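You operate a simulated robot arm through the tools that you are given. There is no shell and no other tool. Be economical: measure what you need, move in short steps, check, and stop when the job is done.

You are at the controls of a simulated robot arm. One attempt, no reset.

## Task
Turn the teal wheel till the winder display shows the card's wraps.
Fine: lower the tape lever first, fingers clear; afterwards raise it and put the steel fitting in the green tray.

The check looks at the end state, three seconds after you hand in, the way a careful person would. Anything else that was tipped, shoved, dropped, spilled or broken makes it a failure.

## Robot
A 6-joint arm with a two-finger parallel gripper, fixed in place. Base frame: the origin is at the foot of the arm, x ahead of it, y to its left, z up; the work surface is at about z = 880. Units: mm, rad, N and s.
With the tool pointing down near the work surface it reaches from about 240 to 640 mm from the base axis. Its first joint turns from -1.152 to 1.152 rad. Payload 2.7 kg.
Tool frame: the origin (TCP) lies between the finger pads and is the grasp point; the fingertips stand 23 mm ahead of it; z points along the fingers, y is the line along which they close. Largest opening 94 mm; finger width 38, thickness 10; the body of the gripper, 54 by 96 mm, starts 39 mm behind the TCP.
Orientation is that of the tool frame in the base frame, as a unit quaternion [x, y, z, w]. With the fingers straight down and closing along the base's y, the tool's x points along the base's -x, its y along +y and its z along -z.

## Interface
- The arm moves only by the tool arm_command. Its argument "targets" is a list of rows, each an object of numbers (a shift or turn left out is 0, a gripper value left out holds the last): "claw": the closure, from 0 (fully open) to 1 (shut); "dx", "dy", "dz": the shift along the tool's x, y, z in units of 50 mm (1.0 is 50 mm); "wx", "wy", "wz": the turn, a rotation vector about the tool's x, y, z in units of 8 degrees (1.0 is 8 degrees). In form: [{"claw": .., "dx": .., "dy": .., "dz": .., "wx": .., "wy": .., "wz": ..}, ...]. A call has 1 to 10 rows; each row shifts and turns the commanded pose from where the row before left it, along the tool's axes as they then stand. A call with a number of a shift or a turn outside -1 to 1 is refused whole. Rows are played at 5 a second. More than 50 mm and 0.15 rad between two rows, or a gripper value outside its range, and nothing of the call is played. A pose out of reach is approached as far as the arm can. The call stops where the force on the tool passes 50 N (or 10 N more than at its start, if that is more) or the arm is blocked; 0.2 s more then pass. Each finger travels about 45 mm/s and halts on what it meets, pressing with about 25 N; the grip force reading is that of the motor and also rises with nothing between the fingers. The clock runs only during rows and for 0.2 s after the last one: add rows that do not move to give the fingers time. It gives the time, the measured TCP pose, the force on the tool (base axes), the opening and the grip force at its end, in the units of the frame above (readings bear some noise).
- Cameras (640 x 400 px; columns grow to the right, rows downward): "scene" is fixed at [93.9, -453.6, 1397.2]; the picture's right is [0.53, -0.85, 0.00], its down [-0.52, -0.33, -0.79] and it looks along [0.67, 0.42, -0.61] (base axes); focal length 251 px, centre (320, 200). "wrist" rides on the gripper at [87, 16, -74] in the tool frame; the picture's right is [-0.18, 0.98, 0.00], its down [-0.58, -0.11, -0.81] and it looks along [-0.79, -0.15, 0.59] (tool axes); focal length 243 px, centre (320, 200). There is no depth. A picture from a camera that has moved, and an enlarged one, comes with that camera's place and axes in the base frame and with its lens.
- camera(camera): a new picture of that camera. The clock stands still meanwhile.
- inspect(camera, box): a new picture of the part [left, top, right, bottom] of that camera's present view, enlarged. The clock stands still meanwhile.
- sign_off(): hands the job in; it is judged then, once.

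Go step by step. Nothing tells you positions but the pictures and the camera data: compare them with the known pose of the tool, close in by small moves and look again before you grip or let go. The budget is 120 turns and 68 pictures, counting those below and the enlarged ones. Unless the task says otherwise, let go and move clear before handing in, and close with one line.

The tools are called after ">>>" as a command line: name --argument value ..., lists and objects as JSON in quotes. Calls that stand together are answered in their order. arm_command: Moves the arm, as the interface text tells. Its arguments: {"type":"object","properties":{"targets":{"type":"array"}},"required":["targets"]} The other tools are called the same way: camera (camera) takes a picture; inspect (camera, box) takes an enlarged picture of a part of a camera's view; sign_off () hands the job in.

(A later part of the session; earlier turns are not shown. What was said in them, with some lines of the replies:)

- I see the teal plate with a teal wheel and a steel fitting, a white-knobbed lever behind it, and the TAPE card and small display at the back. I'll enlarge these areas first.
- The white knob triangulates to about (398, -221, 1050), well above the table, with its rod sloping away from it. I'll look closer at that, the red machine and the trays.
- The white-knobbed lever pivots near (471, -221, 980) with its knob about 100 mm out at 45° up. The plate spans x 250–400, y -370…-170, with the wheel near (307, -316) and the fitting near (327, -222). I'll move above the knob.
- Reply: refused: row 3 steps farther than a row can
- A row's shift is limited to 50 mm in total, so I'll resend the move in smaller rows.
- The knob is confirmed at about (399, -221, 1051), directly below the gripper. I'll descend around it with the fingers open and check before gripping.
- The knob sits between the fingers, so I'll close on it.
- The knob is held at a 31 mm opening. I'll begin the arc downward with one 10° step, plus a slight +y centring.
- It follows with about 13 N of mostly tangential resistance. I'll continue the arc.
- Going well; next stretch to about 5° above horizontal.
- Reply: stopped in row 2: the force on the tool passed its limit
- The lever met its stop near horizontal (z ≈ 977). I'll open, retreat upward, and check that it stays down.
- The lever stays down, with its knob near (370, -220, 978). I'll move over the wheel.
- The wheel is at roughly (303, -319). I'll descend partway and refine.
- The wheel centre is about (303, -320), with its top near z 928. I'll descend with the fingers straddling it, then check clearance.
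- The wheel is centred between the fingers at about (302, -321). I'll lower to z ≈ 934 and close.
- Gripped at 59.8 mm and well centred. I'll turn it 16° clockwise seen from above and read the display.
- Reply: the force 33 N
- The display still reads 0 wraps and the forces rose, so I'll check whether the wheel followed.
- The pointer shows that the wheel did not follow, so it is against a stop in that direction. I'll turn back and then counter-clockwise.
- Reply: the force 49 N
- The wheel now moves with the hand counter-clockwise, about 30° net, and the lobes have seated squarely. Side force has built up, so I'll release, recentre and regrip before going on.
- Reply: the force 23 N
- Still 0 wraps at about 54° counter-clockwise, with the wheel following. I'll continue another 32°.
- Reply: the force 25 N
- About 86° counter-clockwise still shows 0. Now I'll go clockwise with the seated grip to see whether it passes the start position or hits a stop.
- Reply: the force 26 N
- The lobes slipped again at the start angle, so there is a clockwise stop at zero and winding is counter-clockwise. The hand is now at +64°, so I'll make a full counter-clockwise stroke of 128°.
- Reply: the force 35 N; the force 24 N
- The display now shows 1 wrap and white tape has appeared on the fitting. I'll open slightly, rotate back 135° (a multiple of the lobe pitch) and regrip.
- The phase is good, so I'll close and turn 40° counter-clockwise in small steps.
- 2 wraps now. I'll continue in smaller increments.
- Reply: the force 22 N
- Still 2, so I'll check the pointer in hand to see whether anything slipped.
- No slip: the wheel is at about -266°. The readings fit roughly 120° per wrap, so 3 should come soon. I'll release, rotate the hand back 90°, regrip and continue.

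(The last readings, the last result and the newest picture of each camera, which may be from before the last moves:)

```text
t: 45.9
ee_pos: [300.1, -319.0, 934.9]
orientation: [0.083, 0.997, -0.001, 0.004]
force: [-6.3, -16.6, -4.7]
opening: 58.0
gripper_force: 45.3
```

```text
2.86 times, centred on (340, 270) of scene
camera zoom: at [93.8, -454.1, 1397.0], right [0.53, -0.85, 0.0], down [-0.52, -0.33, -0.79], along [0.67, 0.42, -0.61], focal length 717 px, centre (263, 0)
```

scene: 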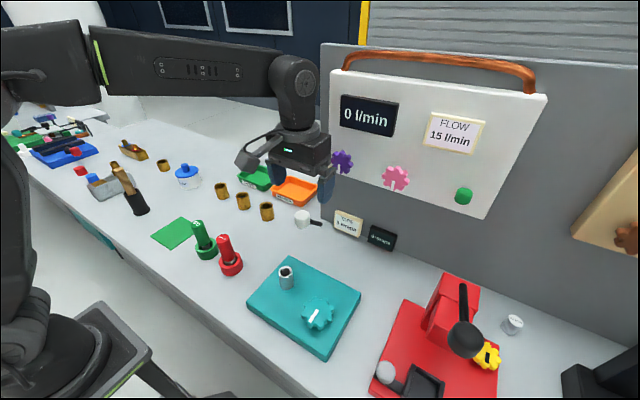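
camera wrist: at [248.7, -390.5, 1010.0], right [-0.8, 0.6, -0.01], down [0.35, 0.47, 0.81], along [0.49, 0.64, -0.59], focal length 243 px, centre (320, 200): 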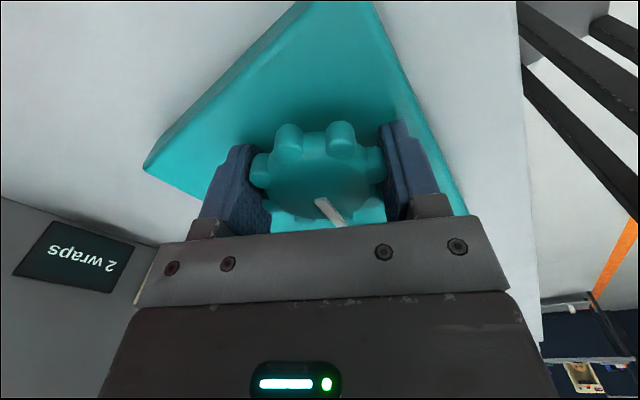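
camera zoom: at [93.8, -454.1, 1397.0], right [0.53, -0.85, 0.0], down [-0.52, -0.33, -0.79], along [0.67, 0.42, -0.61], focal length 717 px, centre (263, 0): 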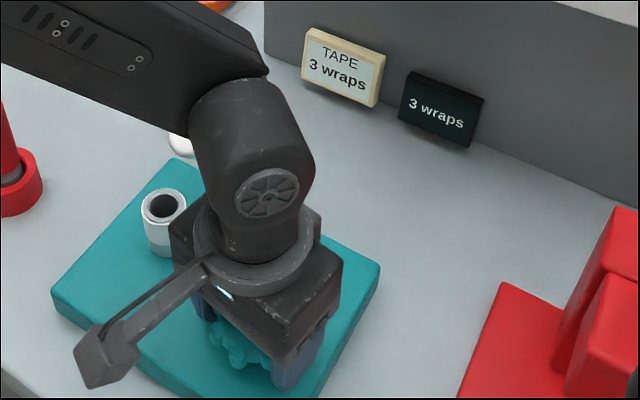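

3 wraps. I'll add 8° of margin past the threshold, release, rise clear and verify.

>>> arm_command --targets '[{"wz": -0.6}, {"wz": -0.55}, {}, {"claw": 0}, {}, {}, {"dz": -0.8}, {"dz": -0.9}, {"dz": -0.9}, {}]'

>>> camera --camera "scene"

>>> inspect --camera "scene" --box '[240, 190, 420, 340]'

```text
t: 48.1
ee_pos: [298.6, -318.9, 1065.3]
orientation: [0.003, 1.0, -0.002, 0.002]
force: [0.3, -0.8, 0.4]
opening: 93.9
gripper_force: 0.0
```

```text
23 pictures are left
```

scene: 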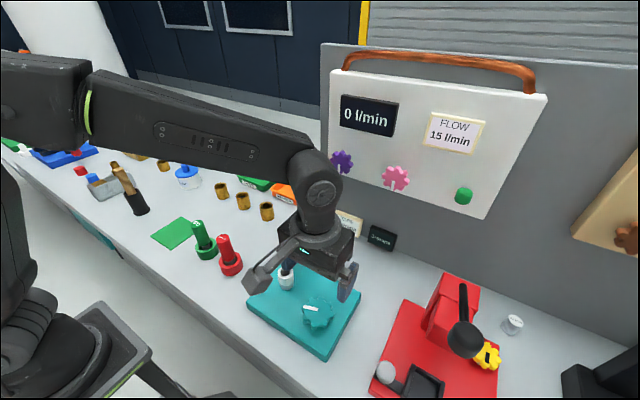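

```text
2.67 times, centred on (330, 265) of scene
camera zoom: at [93.9, -453.6, 1397.2], right [0.53, -0.85, 0.0], down [-0.52, -0.33, -0.79], along [0.67, 0.42, -0.61], focal length 669 px, centre (293, 27)
```

zoom: 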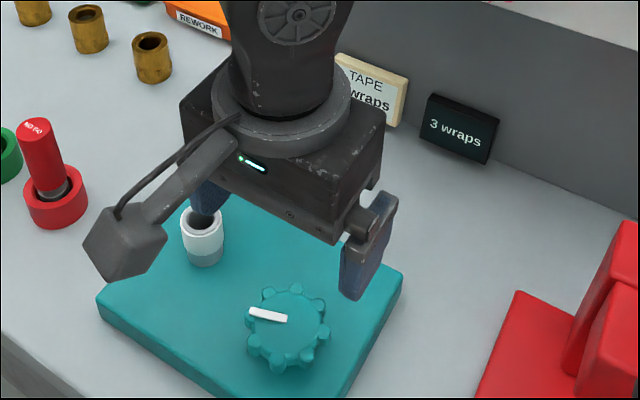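

The display holds 3 wraps. Next I'll move back over the lever knob at (370, -220, 978) and raise it.

>>> arm_command --targets '[{"dz": -0.7, "wz": -0.04}, {"dx": -0.48, "dy": 0.66}, {"dx": -0.47, "dy": 0.66}, {"dx": -0.47, "dy": 0.66}, {}, {"dz": 0.6}, {}]'

>>> camera --camera "wrist"

```text
t: 49.7
ee_pos: [369.7, -218.3, 1070.8]
orientation: [0.001, 1.0, -0.001, 0.003]
force: [0.1, 0.6, 0.1]
opening: 94.0
gripper_force: 0.0
```

```text
21 pictures are left
camera wrist: at [284.8, -202.9, 1145.0], right [0.19, 0.98, 0.0], down [0.58, -0.11, 0.81], along [0.8, -0.15, -0.59], focal length 243 px, centre (320, 200)
```

wrist: 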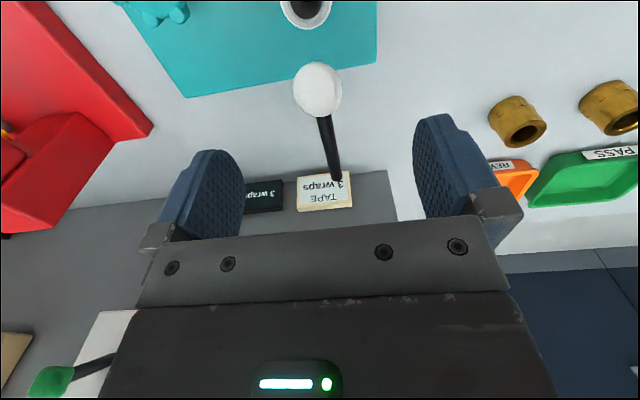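

The knob is still down and aligned. I'll descend and grip it.

>>> arm_command --targets '[{"dz": 0.6, "dy": -0.03}, {"dz": 0.6}, {"dz": 0.62}, {}, {"claw": 0.9}, {}, {}, {}, {}]'

```text
t: 51.7
ee_pos: [371.1, -220.0, 978.0]
orientation: [0.0, 1.0, 0.0, 0.002]
force: [-0.8, 25.4, 3.2]
opening: 31.7
gripper_force: 44.7
```

>>> arm_command --targets '[{"dy": 0.04, "dx": -0.02, "dz": -0.26}, {"dx": -0.05, "dz": -0.26}, {"dx": -0.08, "dz": -0.25}, {"dx": -0.12, "dz": -0.24}, {}]'

```text
t: 52.9
ee_pos: [382.9, -219.9, 1029.5]
orientation: [0.002, 1.0, -0.001, 0.002]
force: [-3.6, -5.2, -15.3]
opening: 31.1
gripper_force: 44.7
```

>>> arm_command --targets '[{"dx": -0.15, "dz": -0.23}, {"dx": -0.18, "dz": -0.22}, {"dx": -0.03, "dz": -0.04}, {}]'

>>> inspect --camera "scene" --box '[230, 130, 410, 250]'

```text
t: 53.9
ee_pos: [398.2, -219.2, 1050.1]
orientation: [0.001, 1.0, 0.0, -0.002]
force: [-22.9, -18.4, -31.2]
opening: 31.0
gripper_force: 45.3
```

```text
3.33 times, centred on (320, 190) of scene
camera zoom: at [93.6, -454.4, 1396.9], right [0.53, -0.85, 0.0], down [-0.52, -0.33, -0.79], along [0.67, 0.42, -0.61], focal length 836 px, centre (320, 233)
```

zoom: 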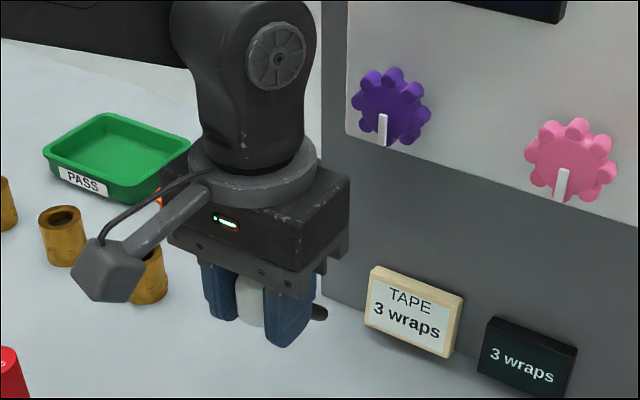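

The force has risen at the upper stop, at the original position, and the display still reads 3. I'll release, rise straight up and look.

>>> arm_command --targets '[{"claw": 0}, {}, {}, {}, {"dz": -0.8}, {"dz": -0.9}, {"dz": -0.6}, {}]'

>>> camera --camera "scene"

>>> camera --camera "wrist"

```text
t: 55.7
ee_pos: [400.6, -219.0, 1171.0]
orientation: [0.001, 1.0, -0.002, 0.003]
force: [0.2, -0.2, 0.0]
opening: 93.7
gripper_force: 0.0
```

```text
19 pictures are left
```

scene: 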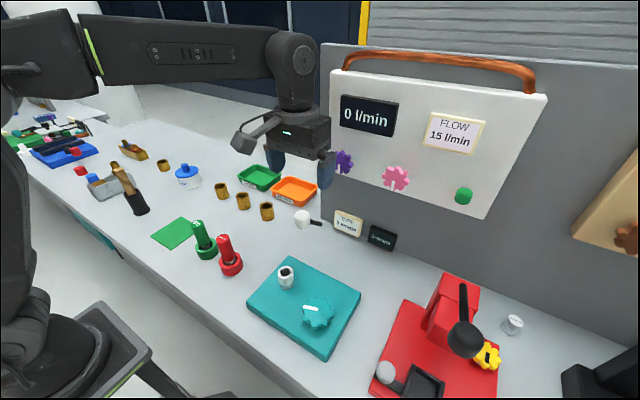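

```text
18 pictures are left
camera wrist: at [316.3, -204.5, 1245.7], right [0.19, 0.98, 0.0], down [0.58, -0.11, 0.81], along [0.8, -0.15, -0.59], focal length 243 px, centre (320, 200)
```

wrist: 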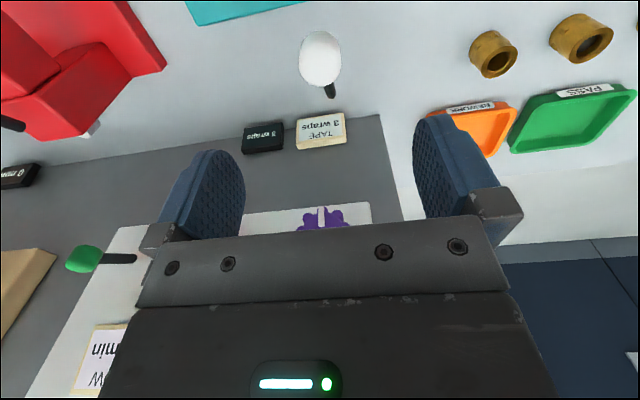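

The lever is back at its raised position and the display shows 3. The green tray triangulates to about x 600–700, y 98–236, which is at the edge of my reach. I'll pick the fitting with the tool tilted about 12° outward and use the same tilt when placing, so that it lands upright.

>>> arm_command --targets '[{"dx": 0.75, "dy": -0.03}, {"dx": 0.72, "dy": -0.03}, {"dz": 0.8}, {"wy": -0.75}, {"wy": -0.75}, {}]'

>>> camera --camera "wrist"

>>> inspect --camera "scene" --box '[240, 210, 380, 330]'

```text
t: 57.1
ee_pos: [327.1, -222.3, 1128.3]
orientation: [0.001, 0.994, -0.002, 0.108]
force: [-0.6, 0.3, -0.8]
opening: 94.2
gripper_force: 0.1
```

```text
17 pictures are left
camera wrist: at [229.6, -207.3, 1183.5], right [0.18, 0.98, 0.04], down [0.39, -0.11, 0.91], along [0.9, -0.15, -0.41], focal length 243 px, centre (320, 200)
```

wrist: 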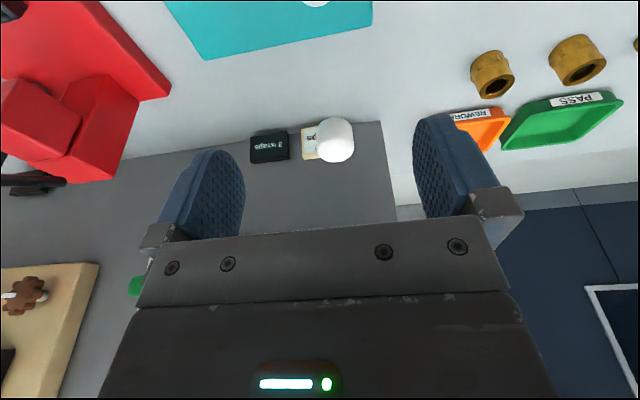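

```text
3.33 times, centred on (310, 270) of scene
camera zoom: at [93.9, -453.6, 1397.2], right [0.53, -0.85, 0.0], down [-0.52, -0.33, -0.79], along [0.67, 0.42, -0.61], focal length 836 px, centre (353, -33)
```

zoom: 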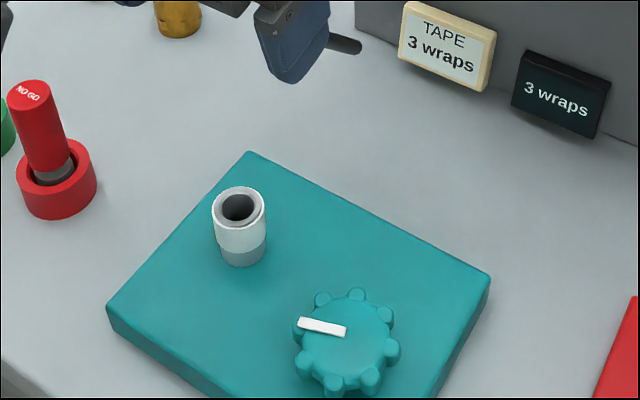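

The fitting is at about (331, -219), from z 901 to 955, with white tape on its upper part. I'll descend vertically in the tilted frame to z ≈ 1005 and check.

>>> arm_command --targets '[{"dz": 0.82, "dx": 0.1, "dy": 0.06}, {"dz": 0.8, "dx": 0.176}, {"dz": 0.8, "dx": 0.176}, {}]'

>>> camera --camera "wrist"

```text
t: 58.1
ee_pos: [331.8, -219.3, 1005.5]
orientation: [0.001, 0.994, -0.002, 0.107]
force: [0.2, 1.1, -0.2]
opening: 94.0
gripper_force: 0.0
```

```text
15 pictures are left
camera wrist: at [232.3, -204.2, 1060.2], right [0.18, 0.98, 0.04], down [0.4, -0.11, 0.91], along [0.9, -0.15, -0.41], focal length 243 px, centre (320, 200)
```

wrist: 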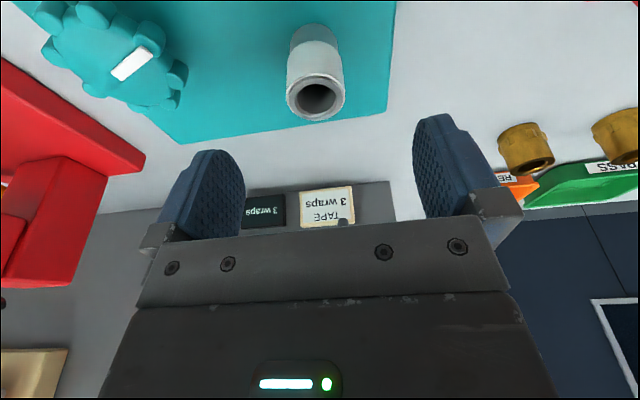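

The fitting is centred between the fingers at about (330, -220). I'll descend to z ≈ 946 and close.

>>> arm_command --targets '[{"dz": 0.57, "dx": 0.14, "dy": -0.015}, {"dz": 0.57, "dx": 0.14}, {}, {"claw": 0.9}, {}, {}, {}, {}]'

>>> inspect --camera "scene" --box '[230, 190, 410, 310]'

```text
t: 59.9
ee_pos: [330.0, -220.0, 948.0]
orientation: [0.001, 0.994, -0.001, 0.108]
force: [0.4, -0.3, -0.2]
opening: 29.4
gripper_force: 25.0
```

```text
3.33 times, centred on (320, 250) of scene
camera zoom: at [93.9, -453.6, 1397.2], right [0.53, -0.85, 0.0], down [-0.52, -0.33, -0.79], along [0.67, 0.42, -0.61], focal length 836 px, centre (320, 33)
```

zoom: 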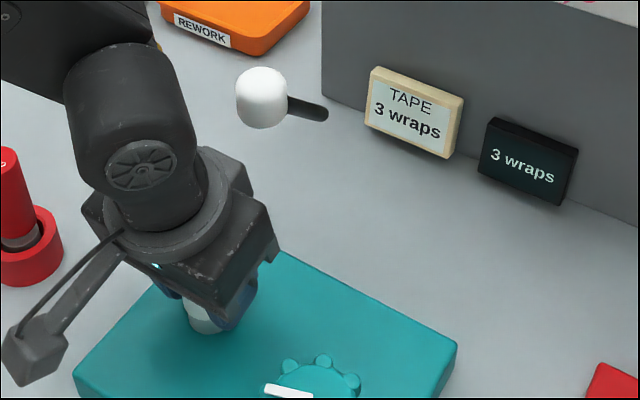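

Gripped at 29.4 mm. I'll lift 30 mm and check.

>>> arm_command --targets '[{}, {"dz": -0.2, "dx": -0.043}, {"dz": -0.2, "dx": -0.043}, {"dz": -0.2, "dx": -0.043}, {}]'

>>> camera --camera "wrist"

```text
t: 61.1
ee_pos: [330.2, -220.3, 978.5]
orientation: [0.001, 0.994, -0.002, 0.107]
force: [-0.2, 1.4, 0.6]
opening: 29.5
gripper_force: 25.3
```

```text
13 pictures are left
camera wrist: at [231.9, -204.8, 1033.2], right [0.18, 0.98, 0.04], down [0.4, -0.11, 0.91], along [0.9, -0.15, -0.41], focal length 243 px, centre (320, 200)
```

wrist: 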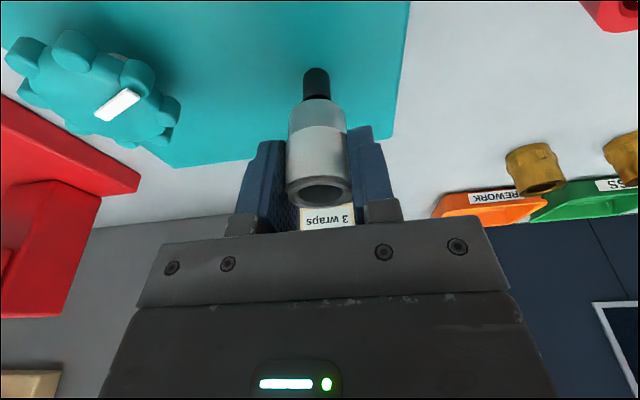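

It lifts cleanly off its spindle. I'll raise it vertically to z ≈ 1135, above everything nearby, then swing to y ≈ 130.

>>> arm_command --targets '[{"dz": -0.77, "dx": -0.17}, {"dz": -0.77, "dx": -0.17}, {"dz": -0.77, "dx": -0.17}, {"dz": -0.77, "dx": -0.17}, {"dy": 0.9}, {"dy": 0.9}, {"dy": 0.9}, {"dy": 0.9}, {"dy": 0.9}, {"dy": 0.9}]'

>>> arm_command --targets '[{"dy": 0.9}, {"dy": 0.7}, {"dx": -0.88, "dz": 0.19}, {"dx": -0.88, "dz": 0.19}, {"dx": -0.88, "dz": 0.19}, {"dx": -0.88, "dz": 0.19}, {}]'

>>> camera --camera "scene"

```text
t: 63.3
ee_pos: [331.2, 50.2, 1134.9]
orientation: [0.0, 0.994, -0.001, 0.107]
force: [-0.4, 0.2, -0.7]
opening: 29.4
gripper_force: 24.3
```

```text
t: 64.9
ee_pos: [512.2, 127.4, 1133.9]
orientation: [0.0, 0.994, -0.001, 0.107]
force: [-0.5, 0.9, 0.4]
opening: 29.2
gripper_force: 24.7
```

```text
12 pictures are left
```

scene: 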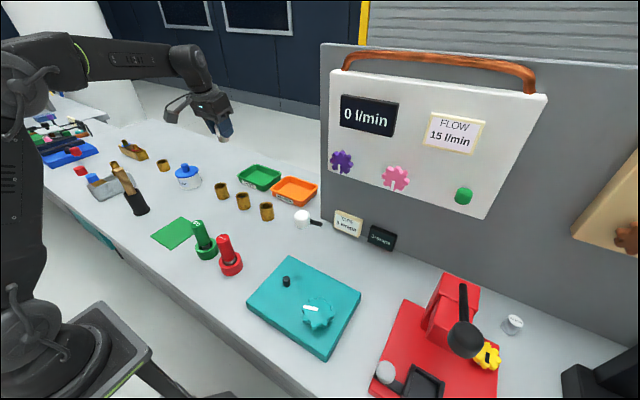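

The fitting is held and the path is clear. I'll move out to x ≈ 635 and descend toward z ≈ 1000.

>>> arm_command --targets '[{"dx": -0.8, "dz": 0.176}, {"dx": -0.8, "dz": 0.176}, {"dx": -0.8, "dz": 0.176}, {"dx": 0.193, "dz": 0.88}, {"dx": 0.193, "dz": 0.88}, {"dx": 0.193, "dz": 0.88}, {}]'

>>> camera --camera "wrist"

>>> inspect --camera "scene" --box '[190, 110, 340, 220]'

```text
t: 66.5
ee_pos: [616.2, 126.2, 995.6]
orientation: [0.001, 0.994, -0.001, 0.106]
force: [-0.4, 0.1, -0.6]
opening: 29.2
gripper_force: 24.7
out of reach, approached as far as the arm can: row 3
```

```text
11 pictures are left
camera wrist: at [518.0, 141.7, 1049.9], right [0.18, 0.98, 0.04], down [0.4, -0.11, 0.91], along [0.9, -0.15, -0.41], focal length 243 px, centre (320, 200)
```

wrist: 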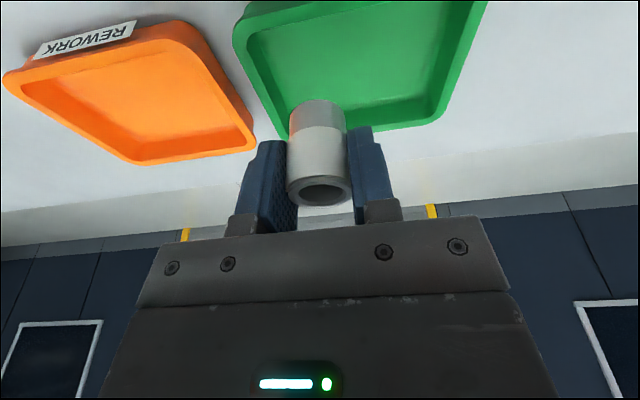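

```text
3.64 times, centred on (265, 165) of scene
camera zoom: at [93.9, -453.6, 1397.2], right [0.53, -0.85, 0.0], down [-0.52, -0.33, -0.79], along [0.67, 0.42, -0.61], focal length 912 px, centre (520, 327)
```

zoom: 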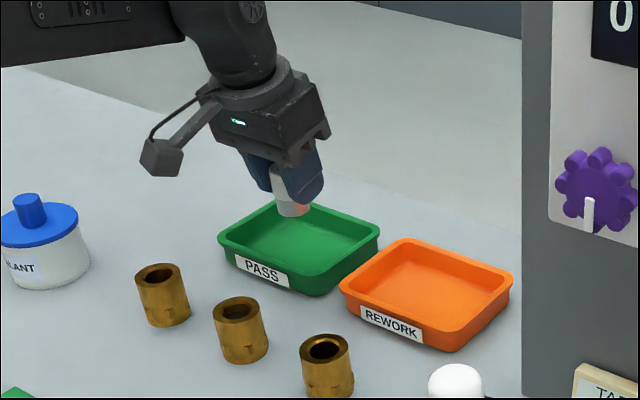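

The fitting hovers over the tray's near edge. The arm was limited at the higher z, so I'll push farther out now that it is lower.

>>> arm_command --targets '[{"dx": 0.1, "dz": 0.45}, {"dx": -0.2, "dz": 0.043}, {"dx": -0.2, "dz": 0.043}, {}]'

```text
t: 67.5
ee_pos: [636.3, 126.9, 972.3]
orientation: [0.002, 0.994, -0.002, 0.108]
force: [0.3, -0.9, -0.3]
opening: 29.3
gripper_force: 25.4
```

Reached x = 636. I'll move another 5 mm out, lower near the tray floor and look.

>>> arm_command --targets '[{"dx": -0.1, "dz": 0.02}, {"dx": 0.06, "dz": 0.27}, {"dx": 0.06, "dz": 0.27}, {}]'

>>> inspect --camera "scene" --box '[210, 130, 310, 205]'

>>> camera --camera "wrist"

```text
t: 68.5
ee_pos: [640.5, 126.4, 946.0]
orientation: [0.002, 0.994, -0.002, 0.108]
force: [-0.4, 1.7, 0.1]
opening: 29.5
gripper_force: 25.4
```

```text
5.33 times, centred on (260, 168) of scene
camera zoom: at [94.0, -453.6, 1397.2], right [0.53, -0.85, 0.0], down [-0.52, -0.33, -0.79], along [0.67, 0.42, -0.61], focal length 1338 px, centre (640, 373)
```

zoom: 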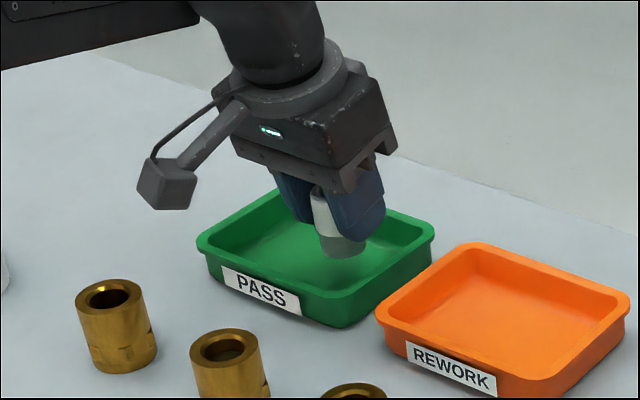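

```text
8 pictures are left
camera wrist: at [542.9, 143.0, 1000.2], right [0.18, 0.98, 0.04], down [0.4, -0.11, 0.91], along [0.9, -0.15, -0.41], focal length 243 px, centre (320, 200)
```

wrist: 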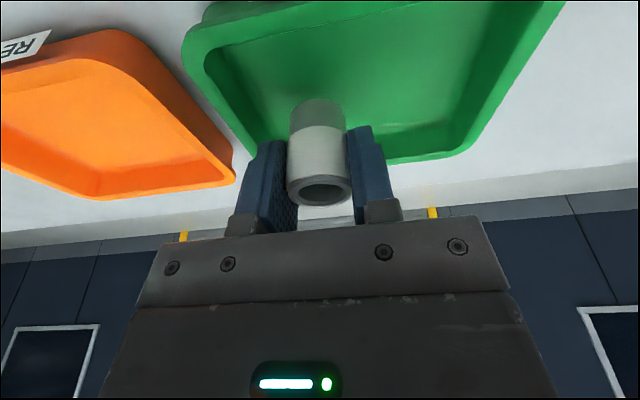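

The fitting is over the tray interior. I'll shift 10 mm in +y away from the wall, then lower gently until it touches.

>>> arm_command --targets '[{"dy": 0.2}, {"dx": 0.03, "dz": 0.13}, {"dx": 0.008, "dz": 0.04}, {"dx": 0.008, "dz": 0.04}, {}]'

```text
t: 69.7
ee_pos: [642.1, 137.8, 934.7]
orientation: [0.001, 0.994, -0.003, 0.107]
force: [-0.2, -0.3, 0.0]
opening: 29.5
gripper_force: 25.4
```

>>> arm_command --targets '[{"dx": 0.008, "dz": 0.035}, {"dx": 0.008, "dz": 0.035}, {}]'

>>> inspect --camera "scene" --box '[230, 150, 290, 195]'

```text
t: 70.5
ee_pos: [640.8, 137.2, 931.9]
orientation: [0.001, 0.994, -0.001, 0.107]
force: [-0.8, 0.4, -0.8]
opening: 29.0
gripper_force: 24.9
```

```text
8.89 times, centred on (260, 172) of scene
camera zoom: at [94.0, -453.6, 1397.2], right [0.53, -0.85, 0.0], down [-0.52, -0.33, -0.79], along [0.67, 0.42, -0.61], focal length 2230 px, centre (853, 444)
```

zoom: 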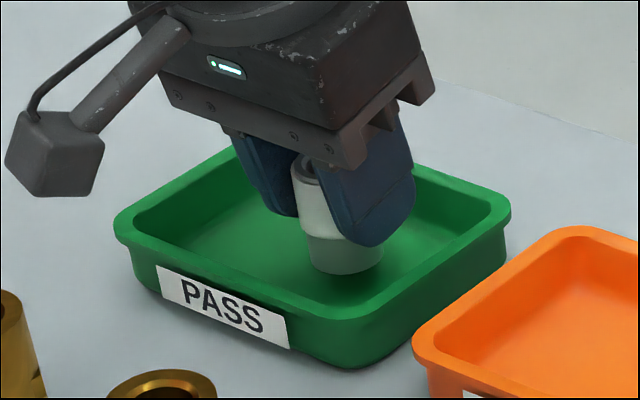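

Close to the floor but not touching yet. I'll continue in 1.5 mm steps while watching the force.

>>> arm_command --targets '[{"dx": 0.006, "dz": 0.03}, {"dx": 0.006, "dz": 0.03}, {}]'

>>> arm_command --targets '[{"dx": 0.006, "dz": 0.03}, {}]'

```text
t: 71.3
ee_pos: [642.5, 136.2, 928.5]
orientation: [0.0, 0.994, -0.002, 0.107]
force: [0.5, 1.7, -0.2]
opening: 29.3
gripper_force: 24.8
```

```text
t: 71.9
ee_pos: [641.6, 136.2, 927.8]
orientation: [0.001, 0.994, -0.002, 0.106]
force: [0.5, -0.4, -0.3]
opening: 29.2
gripper_force: 24.9
```

>>> arm_command --targets '[{"dx": 0.006, "dz": 0.03}, {"dx": 0.006, "dz": 0.03}, {}]'

>>> inspect --camera "scene" --box '[230, 150, 290, 195]'

```text
t: 72.7
ee_pos: [641.7, 136.4, 922.8]
orientation: [0.002, 0.994, -0.002, 0.108]
force: [0.3, -0.3, -0.2]
opening: 29.3
gripper_force: 25.0
```

```text
8.89 times, centred on (260, 172) of scene
camera zoom: at [94.0, -453.6, 1397.2], right [0.53, -0.85, 0.0], down [-0.52, -0.33, -0.79], along [0.67, 0.42, -0.61], focal length 2230 px, centre (853, 444)
```

zoom: 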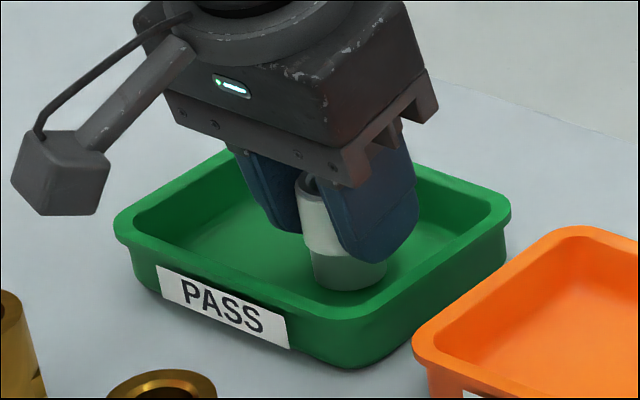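

>>> arm_command --targets '[{"dx": 0.006, "dz": 0.03}, {"dx": 0.006, "dz": 0.03}, {}]'

>>> arm_command --targets '[{"dx": 0.004, "dz": 0.02}, {"dx": 0.004, "dz": 0.02}, {}]'

```text
t: 73.5
ee_pos: [642.7, 136.2, 922.9]
orientation: [0.001, 0.994, -0.001, 0.108]
force: [-0.6, -0.1, 9.0]
opening: 29.3
gripper_force: 24.3
```

```text
t: 74.3
ee_pos: [643.0, 137.2, 920.3]
orientation: [0.0, 0.994, -0.001, 0.109]
force: [-1.3, 0.9, 19.5]
opening: 29.4
gripper_force: 24.8
```

The fitting is on the floor with firm contact. I'll open just enough to clear it and the wall, rise vertically, and then open fully.

>>> arm_command --targets '[{"dx": -0.004, "dz": -0.02}, {"claw": 0.56}, {}, {}, {"dx": -0.043, "dz": -0.2}, {"dx": -0.086, "dz": -0.4}, {"dx": -0.15, "dz": -0.7}, {}]'

>>> inspect --camera "scene" --box '[220, 140, 300, 200]'

```text
t: 76.1
ee_pos: [640.7, 136.0, 985.8]
orientation: [0.0, 0.994, -0.002, 0.108]
force: [0.3, -0.5, -0.3]
opening: 41.4
gripper_force: 0.0
```

```text
6.67 times, centred on (260, 170) of scene
camera zoom: at [93.9, -453.6, 1397.2], right [0.53, -0.85, 0.0], down [-0.52, -0.33, -0.79], along [0.67, 0.42, -0.61], focal length 1672 px, centre (720, 400)
```

zoom: 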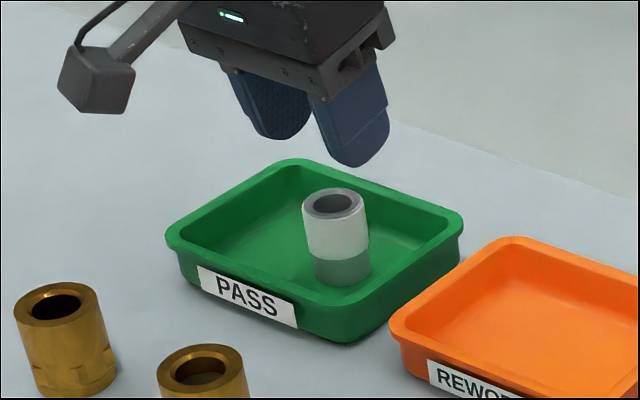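

The fitting stands upright in the green PASS tray. I'll retreat clear and take a final look.

>>> arm_command --targets '[{"dz": -0.9}, {"dz": -0.9}, {"dx": 0.9}, {"dx": 0.9}, {"dz": -0.6, "claw": 0}, {}, {}]'

>>> camera --camera "scene"

>>> inspect --camera "scene" --box '[230, 150, 410, 340]'

```text
t: 77.7
ee_pos: [528.5, 138.7, 1085.4]
orientation: [0.001, 0.994, -0.001, 0.108]
force: [0.5, 0.9, -0.4]
opening: 93.9
gripper_force: 0.1
```

```text
4 pictures are left
```

scene: 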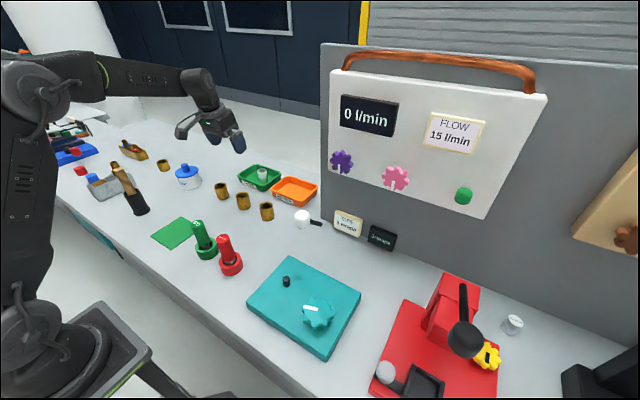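

```text
2.11 times, centred on (320, 245) of scene
camera zoom: at [93.9, -453.6, 1397.2], right [0.53, -0.85, 0.0], down [-0.52, -0.33, -0.79], along [0.67, 0.42, -0.61], focal length 528 px, centre (320, 105)
```

zoom: 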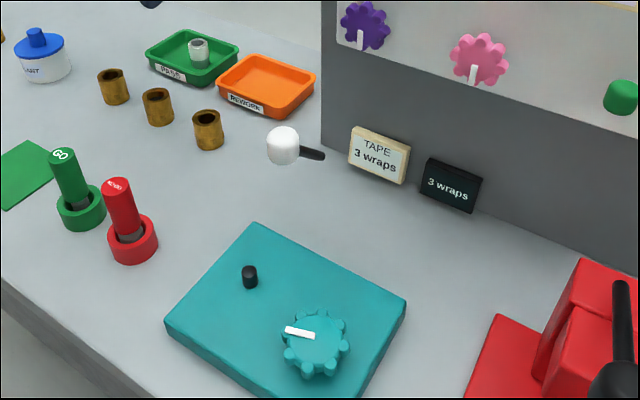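

The display reads 3 wraps, the lever is raised, the fitting stands in the green tray and nothing else has moved, so I'm handing in.

>>> sign_off

```text
The job is handed in.
```

The job is handed in: the winder shows 3 wraps to match the card, the tape lever is back up, and the steel fitting stands upright in the green PASS tray.
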